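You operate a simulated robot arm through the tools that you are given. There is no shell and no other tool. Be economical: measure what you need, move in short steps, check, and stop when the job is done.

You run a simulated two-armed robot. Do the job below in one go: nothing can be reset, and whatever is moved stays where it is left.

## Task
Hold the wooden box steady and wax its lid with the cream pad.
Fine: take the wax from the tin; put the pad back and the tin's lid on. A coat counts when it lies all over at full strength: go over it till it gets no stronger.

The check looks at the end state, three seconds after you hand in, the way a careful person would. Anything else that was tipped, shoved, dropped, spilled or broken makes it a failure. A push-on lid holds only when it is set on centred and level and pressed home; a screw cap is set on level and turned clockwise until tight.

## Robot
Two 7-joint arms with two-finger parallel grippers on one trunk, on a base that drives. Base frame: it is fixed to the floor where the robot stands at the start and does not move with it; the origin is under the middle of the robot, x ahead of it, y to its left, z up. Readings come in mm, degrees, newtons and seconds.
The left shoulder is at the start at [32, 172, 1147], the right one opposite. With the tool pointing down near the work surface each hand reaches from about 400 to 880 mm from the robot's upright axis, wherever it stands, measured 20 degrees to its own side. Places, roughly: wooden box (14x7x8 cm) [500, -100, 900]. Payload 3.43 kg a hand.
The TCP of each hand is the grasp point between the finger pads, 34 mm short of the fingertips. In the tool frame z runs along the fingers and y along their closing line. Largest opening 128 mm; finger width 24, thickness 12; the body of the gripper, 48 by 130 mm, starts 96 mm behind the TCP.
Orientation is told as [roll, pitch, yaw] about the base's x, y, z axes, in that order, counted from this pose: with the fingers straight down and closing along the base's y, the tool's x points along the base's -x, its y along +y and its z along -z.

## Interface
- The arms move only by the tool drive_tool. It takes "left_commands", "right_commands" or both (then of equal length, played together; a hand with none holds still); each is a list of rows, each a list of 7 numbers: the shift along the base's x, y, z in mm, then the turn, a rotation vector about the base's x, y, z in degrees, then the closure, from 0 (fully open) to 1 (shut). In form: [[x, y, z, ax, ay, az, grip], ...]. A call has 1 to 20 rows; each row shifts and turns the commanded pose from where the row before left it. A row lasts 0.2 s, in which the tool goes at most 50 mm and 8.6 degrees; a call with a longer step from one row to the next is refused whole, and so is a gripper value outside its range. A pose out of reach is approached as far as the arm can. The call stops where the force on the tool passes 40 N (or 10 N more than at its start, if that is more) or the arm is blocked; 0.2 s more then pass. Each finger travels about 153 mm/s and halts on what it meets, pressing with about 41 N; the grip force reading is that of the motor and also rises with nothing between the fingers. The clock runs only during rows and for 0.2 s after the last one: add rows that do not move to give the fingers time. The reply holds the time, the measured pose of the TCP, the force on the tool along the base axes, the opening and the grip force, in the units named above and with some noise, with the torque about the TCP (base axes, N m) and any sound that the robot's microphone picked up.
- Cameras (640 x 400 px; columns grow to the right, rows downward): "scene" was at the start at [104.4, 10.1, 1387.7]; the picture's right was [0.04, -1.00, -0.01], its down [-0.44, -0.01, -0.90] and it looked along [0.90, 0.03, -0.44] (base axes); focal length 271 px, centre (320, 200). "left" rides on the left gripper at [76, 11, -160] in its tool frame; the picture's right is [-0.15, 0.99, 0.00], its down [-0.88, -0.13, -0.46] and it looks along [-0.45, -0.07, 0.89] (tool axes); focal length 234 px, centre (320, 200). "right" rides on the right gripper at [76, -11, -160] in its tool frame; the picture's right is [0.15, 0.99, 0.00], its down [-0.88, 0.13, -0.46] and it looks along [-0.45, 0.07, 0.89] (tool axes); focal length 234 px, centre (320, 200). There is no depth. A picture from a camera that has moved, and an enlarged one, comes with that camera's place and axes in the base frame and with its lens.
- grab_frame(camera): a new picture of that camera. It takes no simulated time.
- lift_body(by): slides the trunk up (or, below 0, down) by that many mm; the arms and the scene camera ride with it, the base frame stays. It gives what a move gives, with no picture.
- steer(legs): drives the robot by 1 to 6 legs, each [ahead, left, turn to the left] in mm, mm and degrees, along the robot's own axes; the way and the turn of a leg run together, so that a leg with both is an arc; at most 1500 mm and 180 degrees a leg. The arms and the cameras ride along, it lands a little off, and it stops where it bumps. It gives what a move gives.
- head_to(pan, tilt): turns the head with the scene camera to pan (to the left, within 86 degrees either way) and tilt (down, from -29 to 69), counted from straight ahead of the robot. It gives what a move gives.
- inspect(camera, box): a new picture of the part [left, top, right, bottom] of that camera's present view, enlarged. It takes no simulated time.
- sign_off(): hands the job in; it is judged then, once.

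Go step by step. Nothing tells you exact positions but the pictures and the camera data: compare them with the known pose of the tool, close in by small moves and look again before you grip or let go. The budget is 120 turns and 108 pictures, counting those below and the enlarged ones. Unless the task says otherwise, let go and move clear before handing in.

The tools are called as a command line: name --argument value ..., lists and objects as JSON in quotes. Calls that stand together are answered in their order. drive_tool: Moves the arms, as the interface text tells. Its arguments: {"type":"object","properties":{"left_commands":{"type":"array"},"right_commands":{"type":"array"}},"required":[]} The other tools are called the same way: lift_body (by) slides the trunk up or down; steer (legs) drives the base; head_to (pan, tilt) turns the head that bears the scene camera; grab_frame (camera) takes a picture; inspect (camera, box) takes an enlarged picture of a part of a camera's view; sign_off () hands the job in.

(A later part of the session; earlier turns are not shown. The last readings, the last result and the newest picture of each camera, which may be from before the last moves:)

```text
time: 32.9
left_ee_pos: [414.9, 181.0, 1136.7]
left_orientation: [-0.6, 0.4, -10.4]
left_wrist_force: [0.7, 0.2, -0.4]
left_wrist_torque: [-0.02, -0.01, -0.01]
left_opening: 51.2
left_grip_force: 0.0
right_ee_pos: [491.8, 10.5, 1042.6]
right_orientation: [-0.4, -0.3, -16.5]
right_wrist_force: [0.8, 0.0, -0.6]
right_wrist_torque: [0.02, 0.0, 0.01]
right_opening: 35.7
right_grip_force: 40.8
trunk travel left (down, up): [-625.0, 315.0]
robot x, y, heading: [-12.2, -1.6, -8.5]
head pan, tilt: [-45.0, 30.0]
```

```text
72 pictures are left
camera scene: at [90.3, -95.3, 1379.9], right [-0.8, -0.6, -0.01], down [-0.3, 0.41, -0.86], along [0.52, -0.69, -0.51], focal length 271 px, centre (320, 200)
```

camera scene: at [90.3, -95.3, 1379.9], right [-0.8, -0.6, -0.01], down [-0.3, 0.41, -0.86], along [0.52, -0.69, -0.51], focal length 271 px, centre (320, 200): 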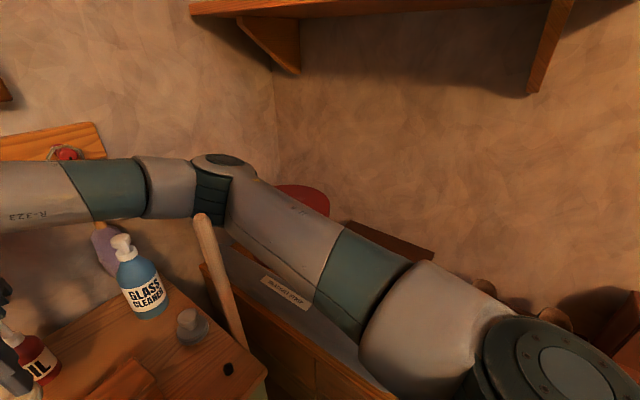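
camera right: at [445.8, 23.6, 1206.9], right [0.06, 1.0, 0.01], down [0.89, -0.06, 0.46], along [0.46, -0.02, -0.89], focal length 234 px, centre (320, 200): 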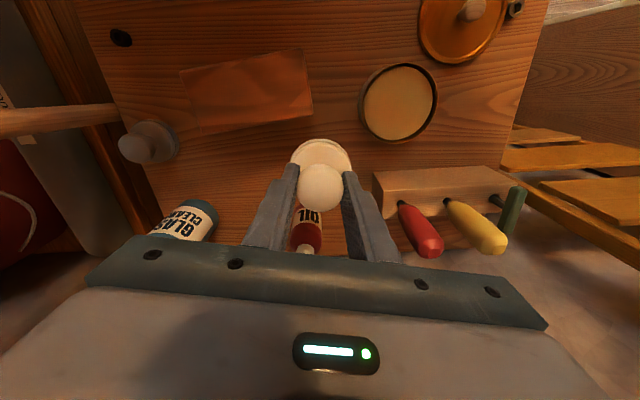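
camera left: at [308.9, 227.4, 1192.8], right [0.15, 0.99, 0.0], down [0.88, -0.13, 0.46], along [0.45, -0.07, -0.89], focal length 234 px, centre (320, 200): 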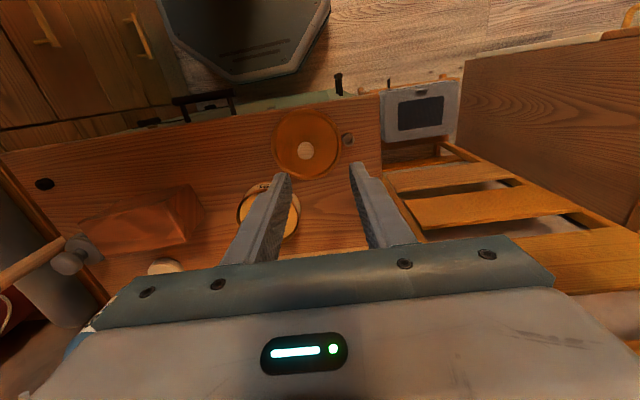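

The broom handle on the right seems to have been touched by the right elbow. Looking closer at it.

inspect --camera "scene" --box '[120, 120, 340, 400]'

head_to --pan -40 --tilt 66

grab_frame --camera "scene"

```text
1.43 times, centred on (230, 260) of scene
camera zoom: at [90.3, -95.3, 1379.9], right [-0.8, -0.6, -0.01], down [-0.3, 0.41, -0.86], along [0.52, -0.69, -0.51], focal length 387 px, centre (449, 114)
```

zoom: 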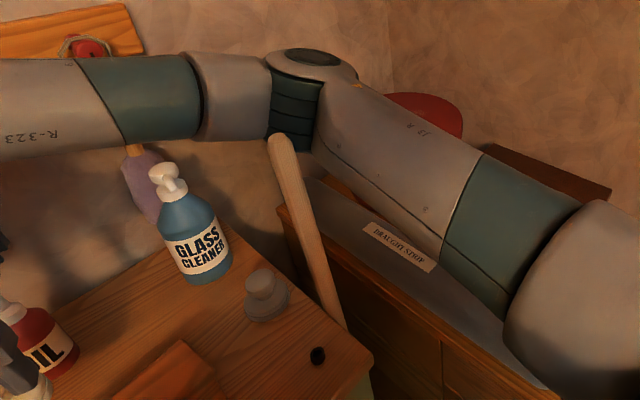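

```text
time: 33.9
left_ee_pos: [414.8, 181.2, 1137.4]
left_orientation: [-0.7, 0.5, -10.4]
left_wrist_force: [0.5, -0.2, -0.4]
left_wrist_torque: [0.01, -0.03, 0.01]
left_opening: 51.1
left_grip_force: 0.1
right_ee_pos: [491.9, 11.2, 1044.2]
right_orientation: [-0.4, -0.3, -16.5]
right_wrist_force: [0.7, -0.3, 0.0]
right_wrist_torque: [-0.02, 0.0, 0.01]
right_opening: 35.6
right_grip_force: 40.5
trunk travel left (down, up): [-625.0, 315.0]
robot x, y, heading: [-12.2, -1.3, -8.2]
head pan, tilt: [-40.0, 66.0]
```

```text
70 pictures are left
camera scene: at [75.8, -66.7, 1331.6], right [-0.75, -0.67, -0.01], down [-0.61, 0.69, -0.4], along [0.27, -0.29, -0.92], focal length 271 px, centre (320, 200)
```

scene: 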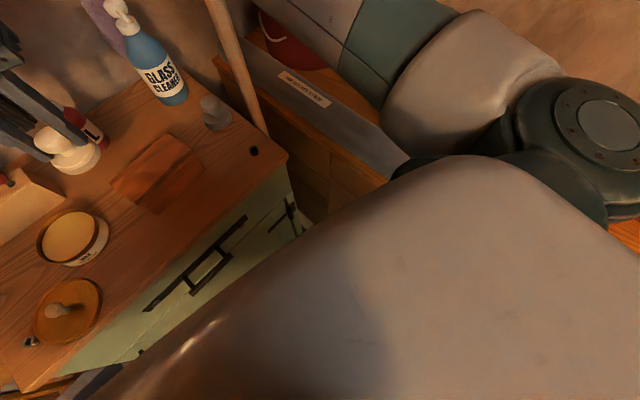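

The handle appears to rest against the right elbow, dragged when I reversed. I'll undo that by driving forward a little, then raise the trunk so both elbows clear it.

steer --legs '[[45, 0, 0]]'

head_to --pan -40 --tilt 35

grab_frame --camera "scene"

```text
time: 34.7
left_ee_pos: [415.2, 182.3, 1135.6]
left_orientation: [-0.4, 0.3, -10.8]
left_wrist_force: [0.5, 0.9, 0.3]
left_wrist_torque: [0.02, 0.0, 0.0]
left_opening: 51.2
left_grip_force: 0.1
right_ee_pos: [495.2, 9.4, 1045.4]
right_orientation: [-0.6, -0.6, -16.5]
right_wrist_force: [0.6, 0.1, -0.3]
right_wrist_torque: [0.02, 0.04, 0.02]
right_opening: 35.7
right_grip_force: 40.9
trunk travel left (down, up): [-625.0, 315.0]
robot x, y, heading: [-3.4, -9.2, -8.2]
head pan, tilt: [-40.0, 66.0]
stopped in leg 1: the robot was blocked; the commanded pose is now the measured one
```

```text
time: 35.7
left_ee_pos: [414.8, 182.1, 1134.7]
left_orientation: [-0.4, 0.3, -10.6]
left_wrist_force: [0.3, -0.2, -0.2]
left_wrist_torque: [0.01, 0.0, 0.0]
left_opening: 51.2
left_grip_force: 0.1
right_ee_pos: [495.0, 10.5, 1046.3]
right_orientation: [-0.5, -0.8, -16.5]
right_wrist_force: [-0.3, 0.6, 0.1]
right_wrist_torque: [-0.02, 0.02, -0.01]
right_opening: 35.9
right_grip_force: 41.5
trunk travel left (down, up): [-625.0, 315.0]
robot x, y, heading: [0.9, -2.9, -8.0]
head pan, tilt: [-40.0, 35.0]
```

```text
69 pictures are left
camera scene: at [95.6, -88.4, 1373.2], right [-0.74, -0.67, -0.01], down [-0.38, 0.43, -0.82], along [0.55, -0.6, -0.57], focal length 271 px, centre (320, 200)
```

scene: 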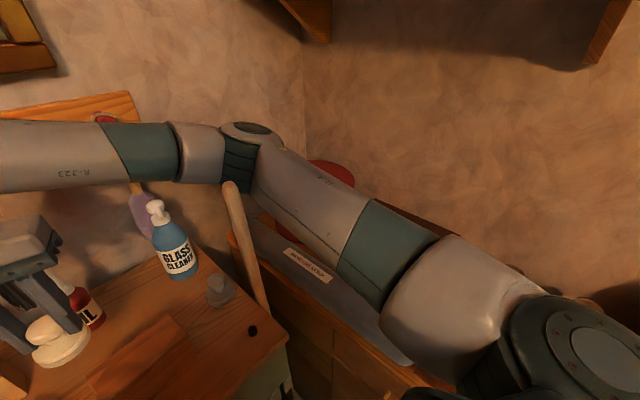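

The base is wedged both ways, so I'll raise the trunk gently instead and watch the handle.

lift_body --by 40

grab_frame --camera "scene"

```text
time: 36.5
left_ee_pos: [411.6, 194.8, 1181.4]
left_orientation: [-1.1, -0.5, -10.3]
left_wrist_force: [0.6, -0.4, -0.4]
left_wrist_torque: [0.0, -0.02, 0.0]
left_opening: 51.2
left_grip_force: 0.1
right_ee_pos: [492.3, 22.2, 1090.7]
right_orientation: [-1.0, -1.1, -16.2]
right_wrist_force: [0.7, 0.5, -0.3]
right_wrist_torque: [0.02, 0.02, 0.01]
right_opening: 35.6
right_grip_force: 40.6
trunk travel left (down, up): [-665.0, 275.0]
robot x, y, heading: [1.4, -2.2, -8.1]
head pan, tilt: [-40.0, 35.0]
```

```text
68 pictures are left
camera scene: at [91.6, -75.4, 1416.9], right [-0.74, -0.67, -0.01], down [-0.37, 0.43, -0.82], along [0.56, -0.61, -0.57], focal length 271 px, centre (320, 200)
```

scene: 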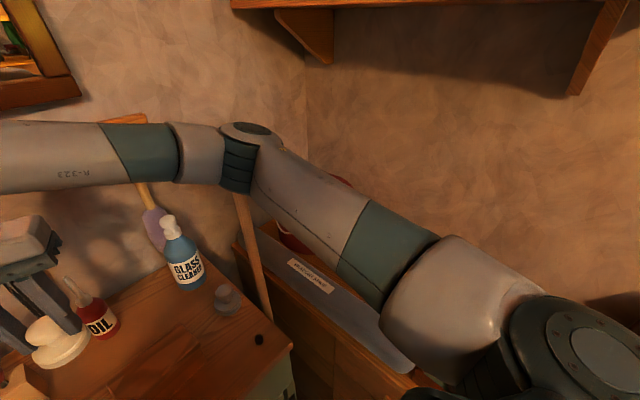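

The elbow came off the handle, which now stands beyond it. Raising further.

lift_body --by 120

grab_frame --camera "scene"

```text
time: 38.0
left_ee_pos: [425.7, 191.2, 1291.6]
left_orientation: [-1.0, 0.5, -10.8]
left_wrist_force: [0.0, 0.1, -0.3]
left_wrist_torque: [0.0, 0.03, 0.02]
left_opening: 51.1
left_grip_force: 0.1
right_ee_pos: [505.0, 18.7, 1202.3]
right_orientation: [-1.2, -0.2, -16.5]
right_wrist_force: [0.1, 0.3, -0.4]
right_wrist_torque: [0.0, -0.04, 0.0]
right_opening: 35.7
right_grip_force: 41.3
trunk travel left (down, up): [-785.0, 155.0]
robot x, y, heading: [1.2, -2.9, -8.4]
head pan, tilt: [-40.0, 35.0]
```

```text
67 pictures are left
camera scene: at [108.4, -76.4, 1534.1], right [-0.75, -0.67, 0.0], down [-0.38, 0.43, -0.82], along [0.55, -0.61, -0.57], focal length 271 px, centre (320, 200)
```

scene: 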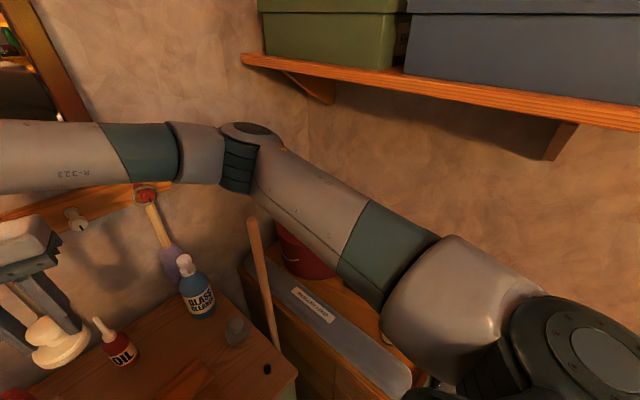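

The handle has fallen back to its original place (top ≈(541,-329,1148)). Checking the left side before turning the base back.

head_to --pan 55 --tilt 35

grab_frame --camera "scene"

```text
time: 39.7
left_ee_pos: [425.0, 190.2, 1290.3]
left_orientation: [-0.9, 0.8, -10.6]
left_wrist_force: [-0.5, 0.3, 1.0]
left_wrist_torque: [0.02, 0.0, -0.03]
left_opening: 51.4
left_grip_force: 0.0
right_ee_pos: [504.0, 17.7, 1200.8]
right_orientation: [-1.1, -0.3, -16.5]
right_wrist_force: [0.0, 0.2, -0.8]
right_wrist_torque: [0.02, 0.0, -0.03]
right_opening: 35.8
right_grip_force: 40.7
trunk travel left (down, up): [-785.0, 155.0]
robot x, y, heading: [2.9, -1.8, -8.4]
head pan, tilt: [55.0, 35.0]
```

```text
66 pictures are left
camera scene: at [109.9, 51.4, 1533.1], right [0.73, -0.68, 0.0], down [-0.39, -0.42, -0.82], along [0.56, 0.6, -0.57], focal length 271 px, centre (320, 200)
```

scene: 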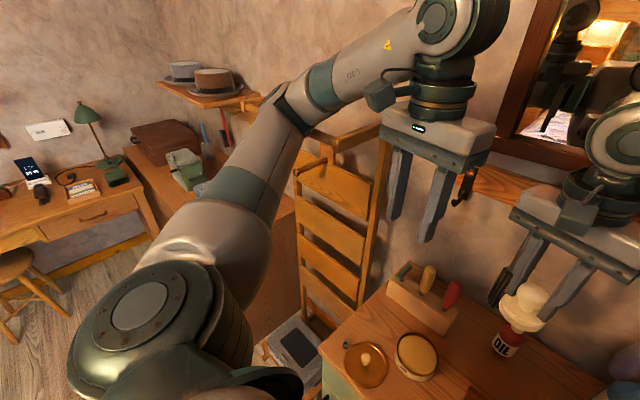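

The left arm is above the ladder now. Turning the base back to its original heading, then backing off slightly.

steer --legs '[[0, 0, 10.5]]'

grab_frame --camera "scene"

```text
time: 40.8
left_ee_pos: [382.4, 266.1, 1290.9]
left_orientation: [-1.0, 0.8, 0.1]
left_wrist_force: [0.8, -1.1, -0.8]
left_wrist_torque: [0.02, 0.05, -0.02]
left_opening: 51.4
left_grip_force: 0.0
right_ee_pos: [493.0, 109.8, 1200.2]
right_orientation: [-1.2, -0.2, -5.9]
right_wrist_force: [-0.6, 0.5, -1.0]
right_wrist_torque: [-0.02, 0.03, 0.04]
right_opening: 35.7
right_grip_force: 41.4
trunk travel left (down, up): [-785.0, 155.0]
robot x, y, heading: [-2.2, -5.0, 2.6]
head pan, tilt: [55.0, 35.0]
```

```text
65 pictures are left
camera scene: at [98.9, 71.1, 1533.0], right [0.84, -0.54, 0.0], down [-0.31, -0.48, -0.82], along [0.44, 0.69, -0.57], focal length 271 px, centre (320, 200)
```

scene: 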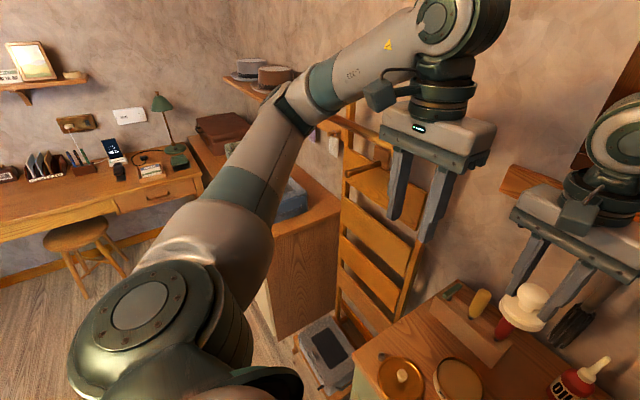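

Heading restored. Backing 90 mm for arm room.

steer --legs '[[-90, 0, 0]]'

head_to --pan -10 --tilt 50

grab_frame --camera "scene"

```text
time: 41.9
left_ee_pos: [295.8, 261.9, 1289.6]
left_orientation: [-1.0, 1.0, -0.2]
left_wrist_force: [-0.2, 0.3, -0.8]
left_wrist_torque: [-0.01, -0.01, 0.0]
left_opening: 51.3
left_grip_force: 0.1
right_ee_pos: [405.5, 105.0, 1199.3]
right_orientation: [-1.2, -0.1, -5.8]
right_wrist_force: [0.4, -0.3, -0.5]
right_wrist_torque: [-0.01, 0.04, -0.01]
right_opening: 35.7
right_grip_force: 41.0
trunk travel left (down, up): [-785.0, 155.0]
robot x, y, heading: [-91.2, -8.6, 2.5]
head pan, tilt: [55.0, 35.0]
```

```text
time: 43.3
left_ee_pos: [294.0, 262.8, 1290.0]
left_orientation: [-1.0, 0.8, -0.1]
left_wrist_force: [0.0, -0.7, 0.0]
left_wrist_torque: [-0.03, 0.0, 0.02]
left_opening: 51.1
left_grip_force: 0.0
right_ee_pos: [402.9, 106.6, 1199.3]
right_orientation: [-1.2, -0.2, -5.9]
right_wrist_force: [1.1, 0.1, -0.1]
right_wrist_torque: [0.0, -0.03, -0.03]
right_opening: 35.9
right_grip_force: 41.3
trunk travel left (down, up): [-785.0, 155.0]
robot x, y, heading: [-91.8, -10.8, 2.2]
head pan, tilt: [-10.0, 50.0]
```

```text
64 pictures are left
camera scene: at [37.8, -16.8, 1511.4], right [-0.13, -0.99, 0.0], down [-0.76, 0.1, -0.64], along [0.64, -0.08, -0.77], focal length 271 px, centre (320, 200)
```

scene: 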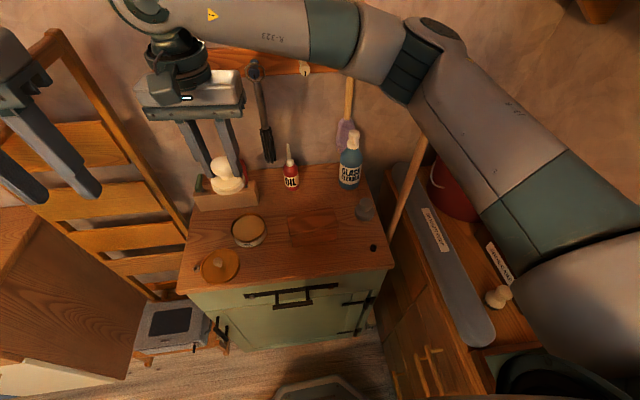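

All objects are in place. Right hand goes above the tin.

drive_tool --right_commands '[[18, 4, -20, 0.6, 0, 0, 1], [18, 4, -30, 0.6, 0, 0, 1], [18, 4, -35, 0, 0, 0, 1], [19, 4, -35, 0, 0, 0, 1], [0, 0, -35, 0, 0, 0, 1], [0, 0, -35, 0, 0, 0, 1], [0, 0, -15, 0, 0, 0, 1], [0, 0, 0, 0, 0, 0, 1]]'

grab_frame --camera "scene"

grab_frame --camera "right"

```text
time: 45.1
left_ee_pos: [293.8, 261.9, 1288.1]
left_orientation: [-1.0, 0.7, -0.1]
left_wrist_force: [-0.2, -0.2, -0.9]
left_wrist_torque: [0.02, -0.03, 0.01]
left_opening: 51.2
left_grip_force: 0.1
right_ee_pos: [477.2, 122.8, 995.1]
right_orientation: [0.0, -0.1, -5.9]
right_wrist_force: [-0.8, 0.0, -0.7]
right_wrist_torque: [-0.03, -0.01, 0.02]
right_opening: 35.8
right_grip_force: 41.2
trunk travel left (down, up): [-785.0, 155.0]
robot x, y, heading: [-92.0, -7.5, 2.7]
head pan, tilt: [-10.0, 50.0]
```

```text
63 pictures are left
camera scene: at [38.3, -16.9, 1511.3], right [-0.13, -0.99, 0.0], down [-0.76, 0.1, -0.64], along [0.64, -0.08, -0.77], focal length 271 px, centre (320, 200)
```

scene: 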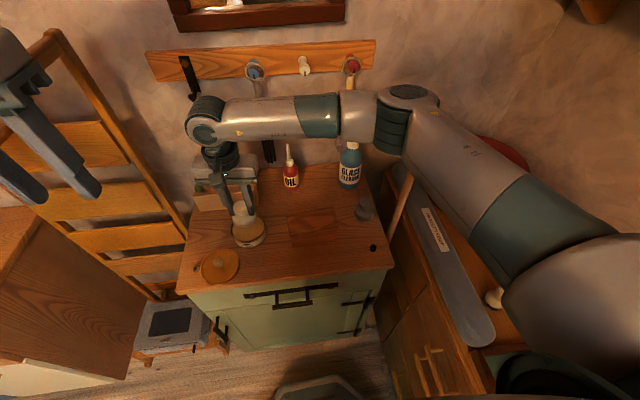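

```text
62 pictures are left
camera right: at [401.2, 119.9, 1154.0], right [-0.04, 1.0, 0.0], down [0.89, 0.04, 0.46], along [0.46, 0.02, -0.89], focal length 234 px, centre (320, 200)
```

right: 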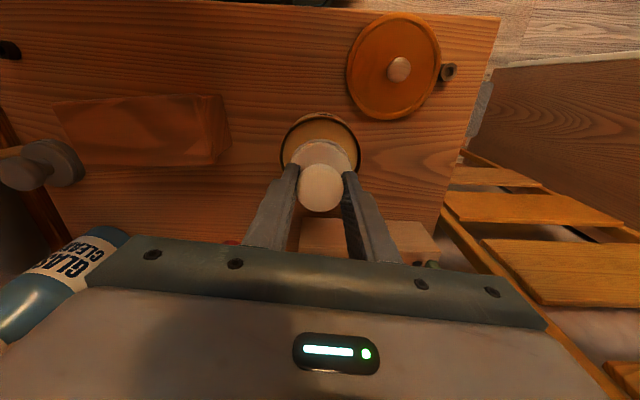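

Lowering the pad into the wax carefully.

drive_tool --right_commands '[[0, 0, -20, 0, 0, 0, 1], [0, 0, -15, 0, 0, 0, 1], [0, 0, -4, 0, 0, 0, 1], [0, 0, -2, 0, 0, 0, 1], [0, 0, 0, 0, 0, 0, 1]]'

inspect --camera "scene" --box '[180, 170, 320, 290]'

```text
time: 46.3
left_ee_pos: [294.8, 262.7, 1289.0]
left_orientation: [-0.9, 0.8, -0.1]
left_wrist_force: [-0.8, 0.4, -0.2]
left_wrist_torque: [0.04, -0.01, -0.03]
left_opening: 51.2
left_grip_force: 0.0
right_ee_pos: [477.9, 121.9, 953.1]
right_orientation: [0.0, -0.1, -5.9]
right_wrist_force: [0.1, -0.3, 0.2]
right_wrist_torque: [-0.02, 0.0, 0.02]
right_opening: 35.6
right_grip_force: 40.6
trunk travel left (down, up): [-785.0, 155.0]
robot x, y, heading: [-93.2, -9.2, 2.5]
head pan, tilt: [-10.0, 50.0]
```

```text
3.33 times, centred on (250, 230) of scene
camera zoom: at [38.5, -16.8, 1511.3], right [-0.13, -0.99, 0.0], down [-0.76, 0.1, -0.64], along [0.64, -0.08, -0.77], focal length 904 px, centre (553, 100)
```

zoom: 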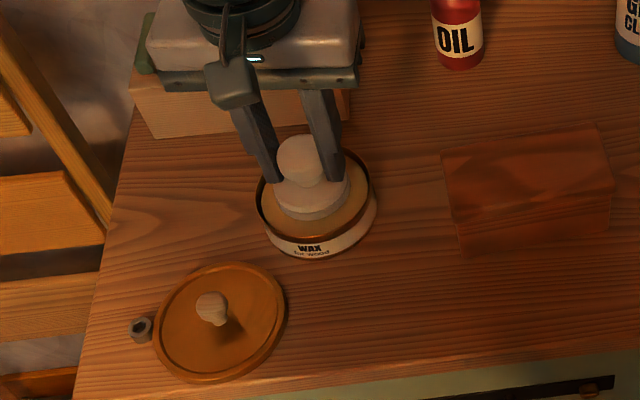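

Nearly there; going down in 1.5 mm steps.

drive_tool --right_commands '[[-2, 0, -1.5, 0, 0, 0, 1], [0, 0, -1.5, 0, 0, 0, 1], [0, 0, -1.5, 0, 0, 0, 1], [0, 0, 0, 0, 0, 0, 1]]'

```text
time: 47.3
left_ee_pos: [294.5, 262.4, 1289.0]
left_orientation: [-1.0, 0.8, -0.1]
left_wrist_force: [0.4, -0.4, 0.2]
left_wrist_torque: [0.02, -0.03, 0.0]
left_opening: 50.9
left_grip_force: 0.0
right_ee_pos: [475.8, 122.3, 949.3]
right_orientation: [0.1, -0.2, -6.0]
right_wrist_force: [0.1, 0.3, -1.0]
right_wrist_torque: [-0.01, 0.01, -0.02]
right_opening: 35.8
right_grip_force: 40.9
trunk travel left (down, up): [-785.0, 155.0]
robot x, y, heading: [-92.1, -11.0, 2.5]
head pan, tilt: [-10.0, 50.0]
```

drive_tool --right_commands '[[0, 0, -1.5, 0, 0, 0, 1], [0, 0, -1.5, 0, 0, 0, 1], [0, 0, -1.5, 0, 0, 0, 1], [0, 0, 0, 0, 0, 0, 1]]'

```text
time: 48.3
left_ee_pos: [290.8, 260.4, 1290.8]
left_orientation: [-1.0, 0.7, -0.1]
left_wrist_force: [0.1, 0.4, -1.1]
left_wrist_torque: [0.06, 0.03, 0.01]
left_opening: 51.4
left_grip_force: 0.1
right_ee_pos: [474.3, 122.4, 946.8]
right_orientation: [0.1, -0.2, -5.9]
right_wrist_force: [3.6, -0.7, 21.5]
right_wrist_torque: [-0.09, 0.06, 0.0]
right_opening: 35.8
right_grip_force: 41.0
trunk travel left (down, up): [-785.0, 155.0]
robot x, y, heading: [-91.0, -7.5, 2.5]
head pan, tilt: [-10.0, 50.0]
```

Contact (21 N). I'll ease off slightly and rub with a twist and small motion to load the pad.

drive_tool --right_commands '[[0, 0, 0.8, 0, 0, 0, 1], [5, 0, 0, 0, 0, 4, 1], [-5, 5, 0, 0, 0, 4, 1], [-5, -5, 0, 0, 0, -4, 1], [5, -5, 0, 0, 0, -4, 1], [0, 5, 0, 0, 0, 4, 1], [0, 0, 0, 0, 0, -4, 1], [0, 0, 0, 0, 0, 0, 1]]'

inspect --camera "scene" --box '[180, 170, 320, 290]'

```text
time: 50.1
left_ee_pos: [291.1, 261.6, 1291.4]
left_orientation: [-0.8, 0.7, 0.0]
left_wrist_force: [-0.4, -0.1, 0.4]
left_wrist_torque: [-0.03, -0.04, -0.01]
left_opening: 51.1
left_grip_force: 0.1
right_ee_pos: [473.6, 121.2, 947.7]
right_orientation: [0.0, -0.2, -6.1]
right_wrist_force: [-5.2, -2.5, 22.1]
right_wrist_torque: [-0.07, 0.34, -0.02]
right_opening: 35.9
right_grip_force: 40.9
trunk travel left (down, up): [-785.0, 155.0]
robot x, y, heading: [-86.1, -7.2, 2.5]
head pan, tilt: [-10.0, 50.0]
```

```text
3.33 times, centred on (250, 230) of scene
camera zoom: at [35.1, -18.1, 1511.6], right [-0.13, -0.99, 0.0], down [-0.76, 0.1, -0.64], along [0.64, -0.08, -0.76], focal length 904 px, centre (553, 100)
```

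zoom: 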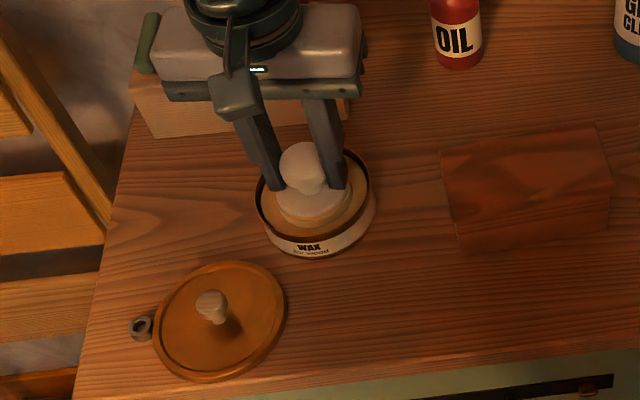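

The pad is loaded and the tin stayed put. I'll lift the pad over the box and start turning the left hand so it can hold the box end from the left at a shallow angle.

drive_tool --right_commands '[[0, 0, 10, 0, 0, 0, 1], [0, 0, 30, 0, 0, 0, 1], [0, 0, 40, 0, 0, 0, 1], [0, 0, 40, 0, 0, 0, 1], [-3, -30, 0, 0, 0, 0, 1], [-3, -30, 0, 0, 0, 0, 1], [-3, -30, 0, 0, 0, 0, 1], [-3, -30, 0, 0, 0, 0, 1], [-3, -30, 0, 0, 0, 0, 1], [-2, -30, 0, 0, 0, 0, 1], [0, 0, 0, 0, 0, 0, 1], [0, 0, 0, 0, 0, 0, 1], [0, 0, 0, 0, 0, 0, 1]]' --left_commands '[[5, 0, 0, 0, 0, 7.9, 0.3], [8, 0, 0, 0, 0, 7.9, 0.3], [8, 0, 0, 0, 0, 7.9, 0.3], [8, 0, -5, 0, 0, 7.9, 0.3], [8, 0, -5, 0, 0, 7.9, 0.3], [8, 0, -5, 0, 0, 7.9, 0.3], [8, 0, -5, 0, 0, 7.9, 0.3], [8, 0, -5, 0, 0, 7.9, 0.3], [8, 0, -5, 0, 0, 7.9, 0.3], [8, 0, -5, 0, 0, 7.9, 0.3], [8, 0, -5, 0, 0, 7.9, 0.3], [8, 0, -5, 0, 0, 7.9, 0.3], [0, 0, 0, 0, 0, 0, 0.3]]'

grab_frame --camera "scene"

```text
time: 52.9
left_ee_pos: [386.5, 260.4, 1245.2]
left_orientation: [-1.0, 0.8, 94.8]
left_wrist_force: [-0.5, 0.1, -0.8]
left_wrist_torque: [0.0, 0.01, 0.03]
left_opening: 89.5
left_grip_force: 0.1
right_ee_pos: [457.2, -58.7, 1066.6]
right_orientation: [-0.1, -0.1, -5.9]
right_wrist_force: [-0.3, -0.2, 0.0]
right_wrist_torque: [0.01, 0.01, 0.0]
right_opening: 35.7
right_grip_force: 41.4
trunk travel left (down, up): [-785.0, 155.0]
robot x, y, heading: [-84.8, -11.8, 2.2]
head pan, tilt: [-10.0, 50.0]
```

```text
59 pictures are left
camera scene: at [38.2, -17.5, 1511.3], right [-0.13, -0.99, 0.0], down [-0.76, 0.1, -0.64], along [0.64, -0.08, -0.77], focal length 271 px, centre (320, 200)
```

scene: 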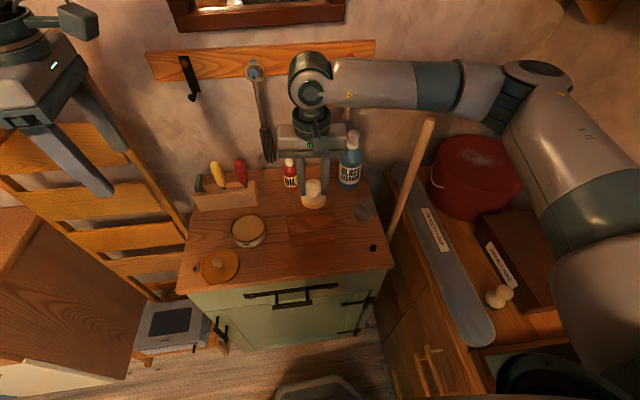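

Left yaw reached. Now tilting the left hand so the fingers point toward the box, above the tin.

drive_tool --left_commands '[[5, -5, -8, -8.26, -0.72, 0, 0.3], [8, -8, -10, -8.26, -0.72, 0, 0.3], [8, -10, -12, -8.26, -0.72, 0, 0.3], [8, -12, -15, -8.26, -0.72, 0, 0.3], [10, -12, -15, -8.26, -0.72, 0, 0.3], [10, -12, -15, -8.26, -0.72, 0, 0.3], [8, -12, -15, -8.26, -0.72, 0, 0.3], [4, -10, -15, 0, 0, 0, 0.3], [0, -15, -15, 0, 0, 0, 0.3], [0, 0, 0, 0, 0, 0, 0.3]]'

grab_frame --camera "scene"

grab_frame --camera "left"

```text
time: 55.1
left_ee_pos: [447.9, 166.7, 1123.4]
left_orientation: [-1.5, 58.9, 94.5]
left_wrist_force: [-0.5, -0.7, -0.4]
left_wrist_torque: [0.0, -0.01, -0.01]
left_opening: 89.4
left_grip_force: 0.0
right_ee_pos: [456.7, -57.8, 1065.7]
right_orientation: [0.0, -0.2, -5.9]
right_wrist_force: [0.6, -0.9, 0.0]
right_wrist_torque: [0.02, -0.03, 0.01]
right_opening: 35.6
right_grip_force: 41.2
trunk travel left (down, up): [-785.0, 155.0]
robot x, y, heading: [-90.1, -8.2, 2.5]
head pan, tilt: [-10.0, 50.0]
```

```text
58 pictures are left
camera scene: at [38.3, -16.5, 1511.3], right [-0.13, -0.99, 0.0], down [-0.76, 0.1, -0.64], along [0.64, -0.08, -0.77], focal length 271 px, centre (320, 200)
```

scene: 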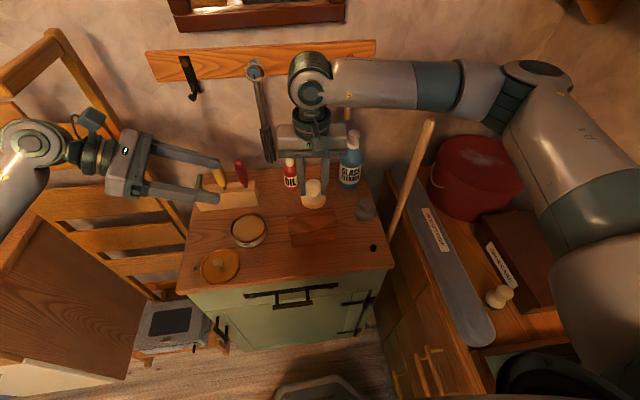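

```text
57 pictures are left
camera left: at [426.0, 261.3, 1270.6], right [-0.99, -0.02, -0.14], down [0.05, 0.85, -0.52], along [0.13, -0.52, -0.84], focal length 234 px, centre (320, 200)
```

left: 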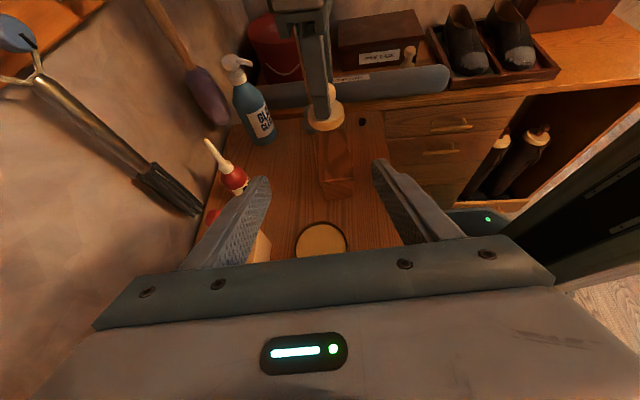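

Good pose. Descending to the pre-grip pose above the tin.

drive_tool --left_commands '[[0, -10, -33, 0, 0, 0, 0.25], [0, -10, -33, 0, 0, 0, 0.25], [0, -10, -33, 0, 0, 0, 0.25], [0, -10, -33, 0, 0, 0, 0.25], [0, -10, -33, 0, 0, 0, 0.25], [0, 0, 0, 0, 0, 0, 0.25]]'

grab_frame --camera "left"

inspect --camera "scene" --box '[170, 150, 370, 290]'

```text
time: 56.5
left_ee_pos: [447.5, 116.2, 958.5]
left_orientation: [-1.5, 58.9, 94.5]
left_wrist_force: [0.4, -0.3, 0.6]
left_wrist_torque: [-0.01, -0.01, -0.02]
left_opening: 96.2
left_grip_force: 0.1
right_ee_pos: [455.7, -57.3, 1065.8]
right_orientation: [0.0, 0.0, -5.9]
right_wrist_force: [0.2, -0.6, -0.6]
right_wrist_torque: [0.03, -0.02, 0.03]
right_opening: 35.7
right_grip_force: 40.8
trunk travel left (down, up): [-785.0, 155.0]
robot x, y, heading: [-91.0, -13.2, 2.3]
head pan, tilt: [-10.0, 50.0]
```

```text
56 pictures are left
camera left: at [425.8, 210.7, 1105.3], right [-0.99, -0.02, -0.14], down [0.05, 0.85, -0.52], along [0.13, -0.52, -0.85], focal length 234 px, centre (320, 200)
```

left: 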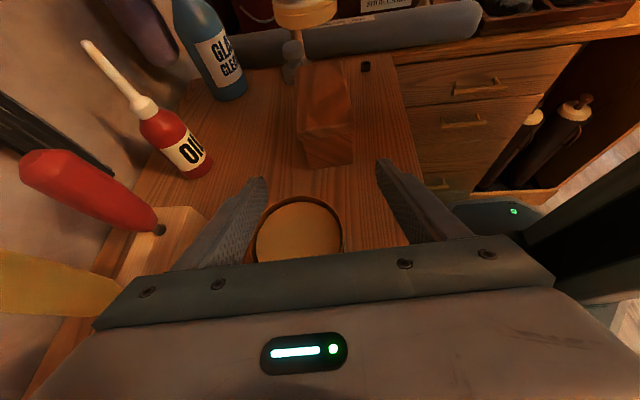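

```text
2.86 times, centred on (270, 220) of scene
camera zoom: at [38.4, -16.9, 1511.3], right [-0.13, -0.99, 0.0], down [-0.76, 0.1, -0.64], along [0.64, -0.08, -0.77], focal length 774 px, centre (463, 143)
```

zoom: 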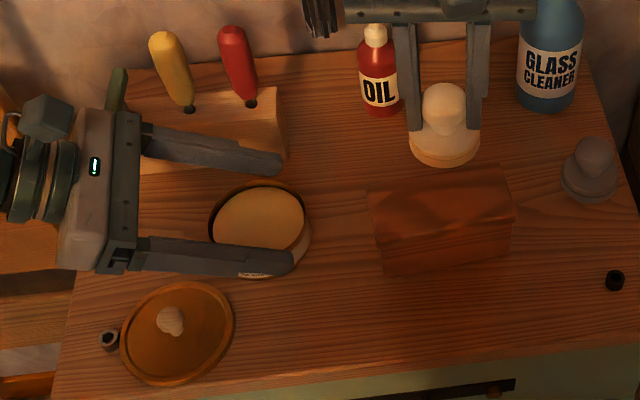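

Box end centre ≈(449,17), aligned with the fingers. Sliding the fingers in around the box end.

drive_tool --left_commands '[[0, -20, -10, 0, 0, 0, 0.25], [0, -20, -12, 0, 0, 0, 0.25], [0.5, -20, -13, 0, 0, 0, 0.25], [0.5, -20, -15, 0, 0, 0, 0.25], [0.5, -13, -13, 0, 0, 0, 0.25], [0, 0, 0, 0, 0, 0, 0.25]]'

inspect --camera "left" --box '[200, 60, 440, 260]'

inspect --camera "scene" --box '[170, 150, 370, 290]'

```text
time: 57.9
left_ee_pos: [449.6, 23.2, 897.1]
left_orientation: [-1.4, 59.0, 94.6]
left_wrist_force: [0.0, -0.6, -0.6]
left_wrist_torque: [0.0, -0.01, 0.01]
left_opening: 96.1
left_grip_force: 0.1
right_ee_pos: [456.6, -57.0, 1066.6]
right_orientation: [0.1, -0.2, -5.9]
right_wrist_force: [0.5, -0.7, 0.1]
right_wrist_torque: [0.0, -0.01, -0.02]
right_opening: 35.7
right_grip_force: 41.2
trunk travel left (down, up): [-785.0, 155.0]
robot x, y, heading: [-91.0, -10.8, 2.7]
head pan, tilt: [-10.0, 50.0]
```

```text
2.00 times, centred on (320, 160) of left
camera zoom: at [427.5, 117.9, 1042.9], right [-0.99, -0.02, -0.14], down [0.05, 0.85, -0.52], along [0.13, -0.52, -0.85], focal length 468 px, centre (320, 280)
```

zoom: 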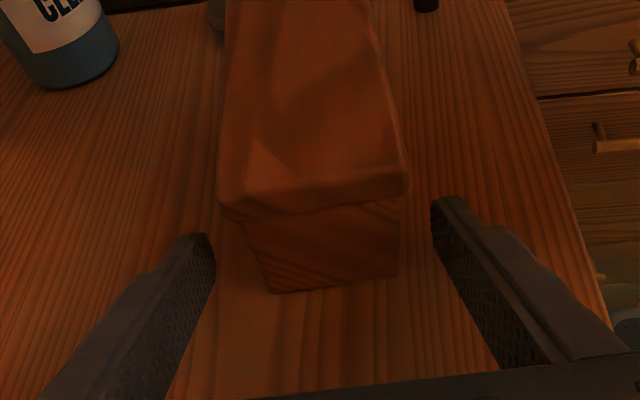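

```text
2.86 times, centred on (270, 220) of scene
camera zoom: at [38.4, -16.7, 1511.3], right [-0.13, -0.99, 0.0], down [-0.76, 0.1, -0.64], along [0.64, -0.08, -0.77], focal length 774 px, centre (463, 143)
```

zoom: 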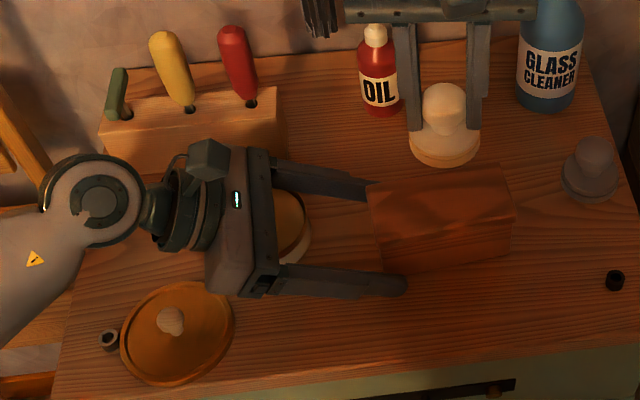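

The fingers need a little more overlap with the box body, below the lid's overhang. Moving in 12 mm, lowering 5, then closing.

drive_tool --left_commands '[[0.4, -6, -3, 0, 0, 0, 0.25], [0.4, -6, -2, 0, 0, 0, 0.25], [0, 0, 0, 0, 0, 0, 0.35], [0, 0, 0, 0, 0, 0, 0.42], [0, 0, 0, 0, 0, 0, 0.48], [0, 0, 0, 0, 0, 0, 0.54], [0, 0, 0, 0, 0, 0, 0.6], [0, 0, 0, 0, 0, 0, 0.6]]'

inspect --camera "left" --box '[200, 60, 440, 260]'

inspect --camera "scene" --box '[170, 150, 370, 290]'

```text
time: 59.7
left_ee_pos: [449.8, 11.3, 891.1]
left_orientation: [-1.4, 58.9, 94.6]
left_wrist_force: [-0.5, -0.1, 0.5]
left_wrist_torque: [0.03, 0.13, -0.06]
left_opening: 59.2
left_grip_force: 40.9
right_ee_pos: [458.3, -57.0, 1065.2]
right_orientation: [0.0, -0.1, -6.0]
right_wrist_force: [-0.2, 0.6, -0.7]
right_wrist_torque: [-0.01, 0.03, 0.0]
right_opening: 35.8
right_grip_force: 40.8
trunk travel left (down, up): [-785.0, 155.0]
robot x, y, heading: [-91.9, -10.6, 2.4]
head pan, tilt: [-10.0, 50.0]
```

```text
2.00 times, centred on (320, 160) of left
camera zoom: at [428.1, 105.9, 1037.9], right [-0.99, -0.02, -0.14], down [0.05, 0.85, -0.52], along [0.13, -0.52, -0.85], focal length 468 px, centre (320, 280)
```

zoom: 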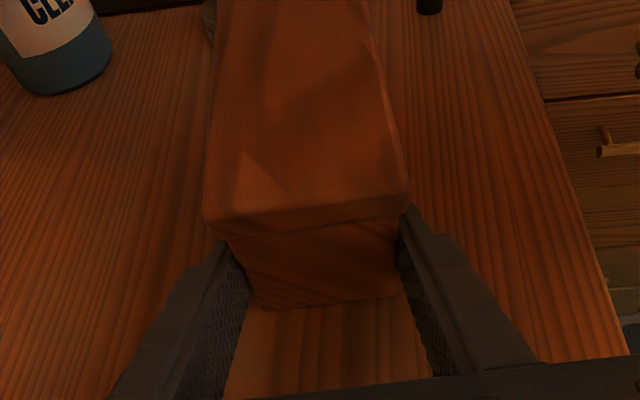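

```text
2.86 times, centred on (270, 220) of scene
camera zoom: at [38.4, -17.0, 1511.3], right [-0.13, -0.99, 0.0], down [-0.76, 0.1, -0.64], along [0.64, -0.08, -0.77], focal length 774 px, centre (463, 143)
```

zoom: 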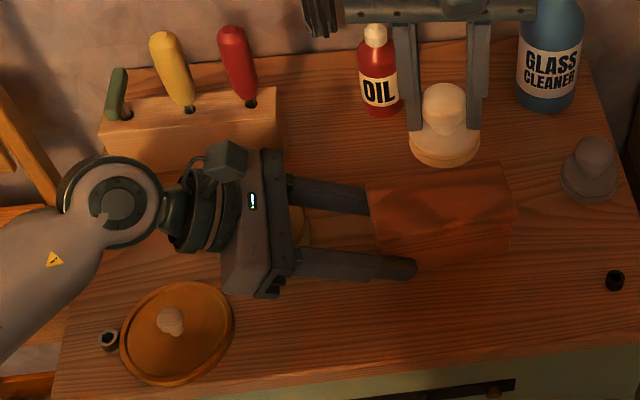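

The box is held by its body and the lid is clear. Now lowering the pad onto the lid centre.

drive_tool --right_commands '[[-1, 4, -25, 0, 0, 0, 1], [-1, 4, -25, 0, 0, 0, 1], [0, 0, -10, 0, 0, 0, 1], [0, 0, -3, 0, 0, 0, 1], [0, 0, -2, 0, 0, 0, 1], [0, 0, 0, 0, 0, 0, 1]]'

inspect --camera "scene" --box '[230, 150, 370, 290]'

```text
time: 61.1
left_ee_pos: [449.7, 10.8, 892.4]
left_orientation: [-1.4, 58.8, 94.5]
left_wrist_force: [-1.0, 0.3, 0.3]
left_wrist_torque: [-0.04, 0.07, -0.05]
left_opening: 59.5
left_grip_force: 41.5
right_ee_pos: [455.7, -49.2, 1000.6]
right_orientation: [0.0, -0.2, -5.9]
right_wrist_force: [0.2, -0.4, -0.2]
right_wrist_torque: [0.0, 0.0, 0.03]
right_opening: 35.6
right_grip_force: 41.1
trunk travel left (down, up): [-785.0, 155.0]
robot x, y, heading: [-90.9, -9.6, 2.3]
head pan, tilt: [-10.0, 50.0]
```

```text
2.86 times, centred on (300, 220) of scene
camera zoom: at [38.4, -16.9, 1511.3], right [-0.13, -0.99, 0.0], down [-0.76, 0.1, -0.64], along [0.64, -0.08, -0.77], focal length 774 px, centre (377, 143)
```

zoom: 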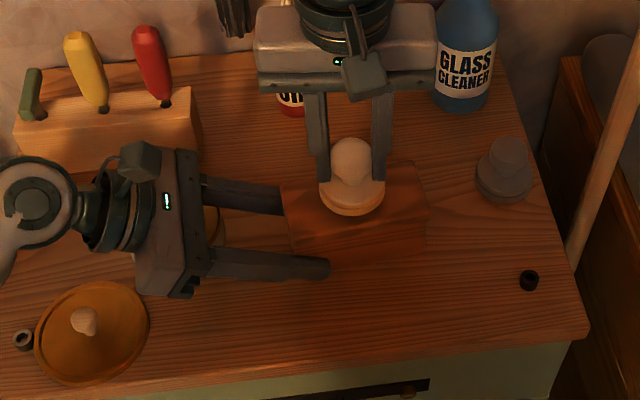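

drive_tool --right_commands '[[0, 0, -2, 0, 0, 0, 1], [0, 0, -2, 0, 0, 0, 1], [0, 0, -1.5, 0, 0, 0, 1], [0, 0, 0, 0, 0, 0, 1]]'

```text
time: 62.1
left_ee_pos: [450.4, 11.3, 892.0]
left_orientation: [-1.4, 58.9, 94.5]
left_wrist_force: [-0.6, -0.2, 0.7]
left_wrist_torque: [-0.03, 0.11, -0.04]
left_opening: 59.4
left_grip_force: 40.8
right_ee_pos: [455.5, -48.8, 995.2]
right_orientation: [-0.1, -0.1, -5.8]
right_wrist_force: [-0.2, -0.6, 0.5]
right_wrist_torque: [-0.01, 0.03, -0.01]
right_opening: 35.8
right_grip_force: 40.9
trunk travel left (down, up): [-785.0, 155.0]
robot x, y, heading: [-91.5, -9.7, 2.3]
head pan, tilt: [-10.0, 50.0]
```

drive_tool --right_commands '[[0, 0, -1.5, 0, 0, 0, 1], [0, 0, -1.5, 0, 0, 0, 1], [0, 0, -1, 0, 0, 0, 1], [0, 0, 0, 0, 0, 0, 1]]'

```text
time: 63.1
left_ee_pos: [450.5, 11.7, 890.6]
left_orientation: [-1.4, 59.0, 94.5]
left_wrist_force: [-0.6, -0.3, 0.2]
left_wrist_torque: [-0.02, 0.06, -0.08]
left_opening: 59.5
left_grip_force: 40.8
right_ee_pos: [456.3, -49.0, 991.9]
right_orientation: [-0.1, -0.1, -5.8]
right_wrist_force: [0.4, -0.5, -0.7]
right_wrist_torque: [0.0, 0.01, -0.02]
right_opening: 35.4
right_grip_force: 41.0
trunk travel left (down, up): [-785.0, 155.0]
robot x, y, heading: [-91.9, -5.6, 2.4]
head pan, tilt: [-10.0, 50.0]
```

drive_tool --right_commands '[[0, 0, -1, 0, 0, 0, 1], [0, 0, -1, 0, 0, 0, 1], [0, 0, -1, 0, 0, 0, 1], [0, 0, 0, 0, 0, 0, 1]]'

```text
time: 64.1
left_ee_pos: [449.2, 11.6, 892.0]
left_orientation: [-1.3, 58.8, 94.7]
left_wrist_force: [6.3, -1.8, -5.5]
left_wrist_torque: [-0.39, 0.88, 0.54]
left_opening: 59.2
left_grip_force: 41.2
right_ee_pos: [455.8, -49.1, 989.7]
right_orientation: [0.1, -0.2, -5.9]
right_wrist_force: [-5.1, -1.2, 19.2]
right_wrist_torque: [-0.06, -0.09, -0.03]
right_opening: 35.8
right_grip_force: 40.8
trunk travel left (down, up): [-785.0, 155.0]
robot x, y, heading: [-87.2, -9.7, 2.4]
head pan, tilt: [-10.0, 50.0]
```

In contact. Easing off slightly and starting strokes along the lid.

drive_tool --right_commands '[[0, 0, 0.4, 0, 0, 0, 1], [1, -12.5, 0, 0, 0, 0, 1], [1, -12.5, 0, 0, 0, 0, 1], [1, -12.5, 0, 0, 0, 0, 1], [1, -12.5, 0, 0, 0, 0, 1], [14, 1, 0, 0, 0, 0, 1], [-1.14, 14.25, 0, 0, 0, 0, 1], [-1.14, 14.25, 0, 0, 0, 0, 1], [-1.14, 14.25, 0, 0, 0, 0, 1], [-1.14, 14.25, 0, 0, 0, 0, 1], [-1.14, 14.25, 0, 0, 0, 0, 1], [-1.14, 14.25, 0, 0, 0, 0, 1], [-1.14, 14.25, 0, 0, 0, 0, 1], [0, 0, 0, 0, 0, 0, 1]]'

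inspect --camera "scene" --box '[230, 150, 370, 290]'

```text
time: 67.1
left_ee_pos: [449.3, 11.9, 891.4]
left_orientation: [-1.4, 58.8, 94.5]
left_wrist_force: [-1.7, 8.1, -7.3]
left_wrist_torque: [-0.11, 0.44, 0.06]
left_opening: 59.6
left_grip_force: 40.7
right_ee_pos: [465.7, 1.9, 989.0]
right_orientation: [0.0, -0.1, -5.9]
right_wrist_force: [-1.7, -6.5, 19.7]
right_wrist_torque: [-0.24, 0.22, 0.04]
right_opening: 35.9
right_grip_force: 41.1
trunk travel left (down, up): [-785.0, 155.0]
robot x, y, heading: [-85.9, -8.9, 2.5]
head pan, tilt: [-10.0, 50.0]
```

```text
2.86 times, centred on (300, 220) of scene
camera zoom: at [37.1, -16.8, 1511.3], right [-0.13, -0.99, 0.0], down [-0.76, 0.1, -0.64], along [0.64, -0.08, -0.77], focal length 774 px, centre (377, 143)
```

zoom: 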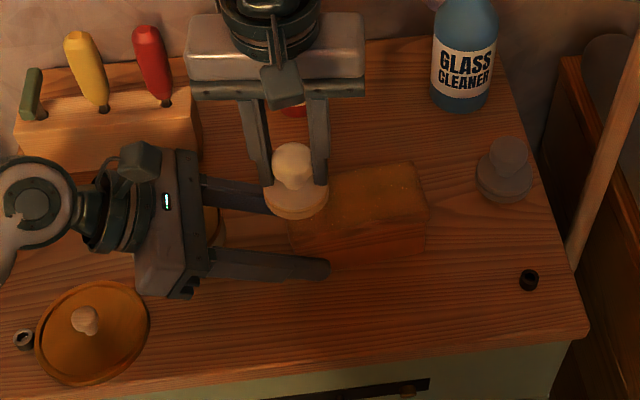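

The coat shows. Continuing with the near lane and further passes.

drive_tool --right_commands '[[-14, -1.1, 0, 0, 0, 0, 1], [-14, -1.1, 0, 0, 0, 0, 1], [1.14, -14.25, 0, 0, 0, 0, 1], [1.14, -14.25, 0, 0, 0, 0, 1], [1.14, -14.25, 0, 0, 0, 0, 1], [1.14, -14.25, 0, 0, 0, 0, 1], [1.14, -14.25, 0, 0, 0, 0, 1], [1.14, -14.25, 0, 0, 0, 0, 1], [1.14, -14.25, 0, 0, 0, 0, 1], [14, 1.1, 0, 0, 0, 0, 1], [-1.14, 14.25, 0, 0, 0, 0, 1], [-1.14, 14.25, 0, 0, 0, 0, 1], [-1.14, 14.25, 0, 0, 0, 0, 1], [-1.14, 14.25, 0, 0, 0, 0, 1], [-1.14, 14.25, 0, 0, 0, 0, 1], [-1.14, 14.25, 0, 0, 0, 0, 1], [-1.14, 14.25, 0, 0, 0, 0, 1]]'

inspect --camera "scene" --box '[230, 150, 370, 290]'

```text
time: 70.7
left_ee_pos: [450.5, 12.6, 891.4]
left_orientation: [-1.3, 58.9, 94.5]
left_wrist_force: [4.6, 9.3, -2.2]
left_wrist_torque: [-0.96, 0.22, 0.24]
left_opening: 59.9
left_grip_force: 41.4
right_ee_pos: [451.4, 0.8, 988.1]
right_orientation: [0.0, 0.0, -5.9]
right_wrist_force: [0.4, -5.5, 14.4]
right_wrist_torque: [-0.32, -0.05, 0.05]
right_opening: 36.2
right_grip_force: 41.5
trunk travel left (down, up): [-785.0, 155.0]
robot x, y, heading: [-88.6, -9.8, 2.6]
head pan, tilt: [-10.0, 50.0]
```

```text
2.86 times, centred on (300, 220) of scene
camera zoom: at [38.2, -15.9, 1511.4], right [-0.13, -0.99, 0.0], down [-0.76, 0.1, -0.64], along [0.64, -0.09, -0.77], focal length 774 px, centre (377, 143)
```

zoom: 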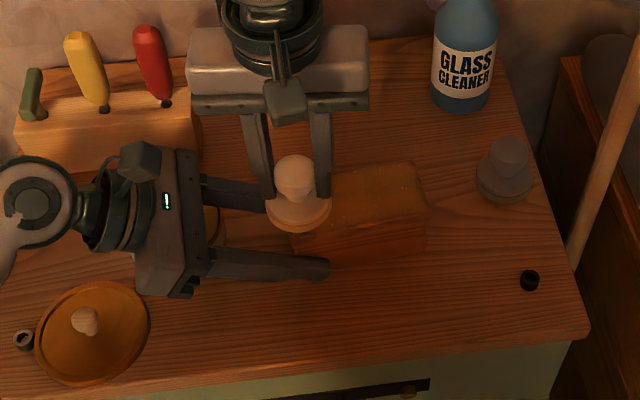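

Another full round of all lanes.

drive_tool --right_commands '[[14, 1.1, 0, 0, 0, 0, 1], [1.14, -14.25, 0, 0, 0, 0, 1], [1.14, -14.25, 0, 0, 0, 0, 1], [1.14, -14.25, 0, 0, 0, 0, 1], [1.14, -14.25, 0, 0, 0, 0, 1], [1.14, -14.25, 0, 0, 0, 0, 1], [1.14, -14.25, 0, 0, 0, 0, 1], [1.14, -14.25, 0, 0, 0, 0, 1], [-14, -1.1, 0, 0, 0, 0, 1], [-14, -1.1, 0, 0, 0, 0, 1], [-1.14, 14.25, 0, 0, 0, 0, 1], [-1.14, 14.25, 0, 0, 0, 0, 1], [-1.14, 14.25, 0, 0, 0, 0, 1], [-1.14, 14.25, 0, 0, 0, 0, 1], [-1.14, 14.25, 0, 0, 0, 0, 1], [-1.14, 14.25, 0, 0, 0, 0, 1], [-1.14, 14.25, 0, 0, 0, 0, 1], [0, 0, 0, 0, 0, 0, 1]]'

inspect --camera "scene" --box '[280, 190, 360, 260]'

```text
time: 74.5
left_ee_pos: [450.3, 10.9, 892.0]
left_orientation: [-1.5, 58.9, 94.5]
left_wrist_force: [-0.1, 2.6, 0.6]
left_wrist_torque: [-0.14, 0.15, -0.05]
left_opening: 59.5
left_grip_force: 41.2
right_ee_pos: [436.7, -1.4, 989.5]
right_orientation: [0.0, 0.0, -5.9]
right_wrist_force: [-1.5, -1.5, 4.6]
right_wrist_torque: [-0.09, 0.01, -0.03]
right_opening: 35.7
right_grip_force: 41.0
trunk travel left (down, up): [-785.0, 155.0]
robot x, y, heading: [-87.4, -6.5, 2.6]
head pan, tilt: [-10.0, 50.0]
```

```text
5.71 times, centred on (320, 225) of scene
camera zoom: at [38.1, -16.8, 1511.3], right [-0.13, -0.99, 0.0], down [-0.76, 0.1, -0.64], along [0.64, -0.08, -0.77], focal length 1549 px, centre (320, 57)
```

zoom: 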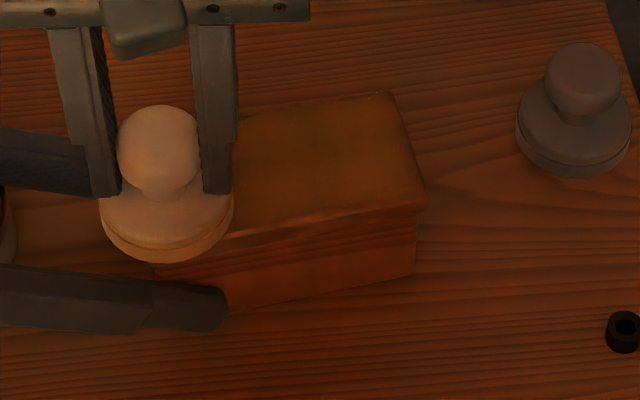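

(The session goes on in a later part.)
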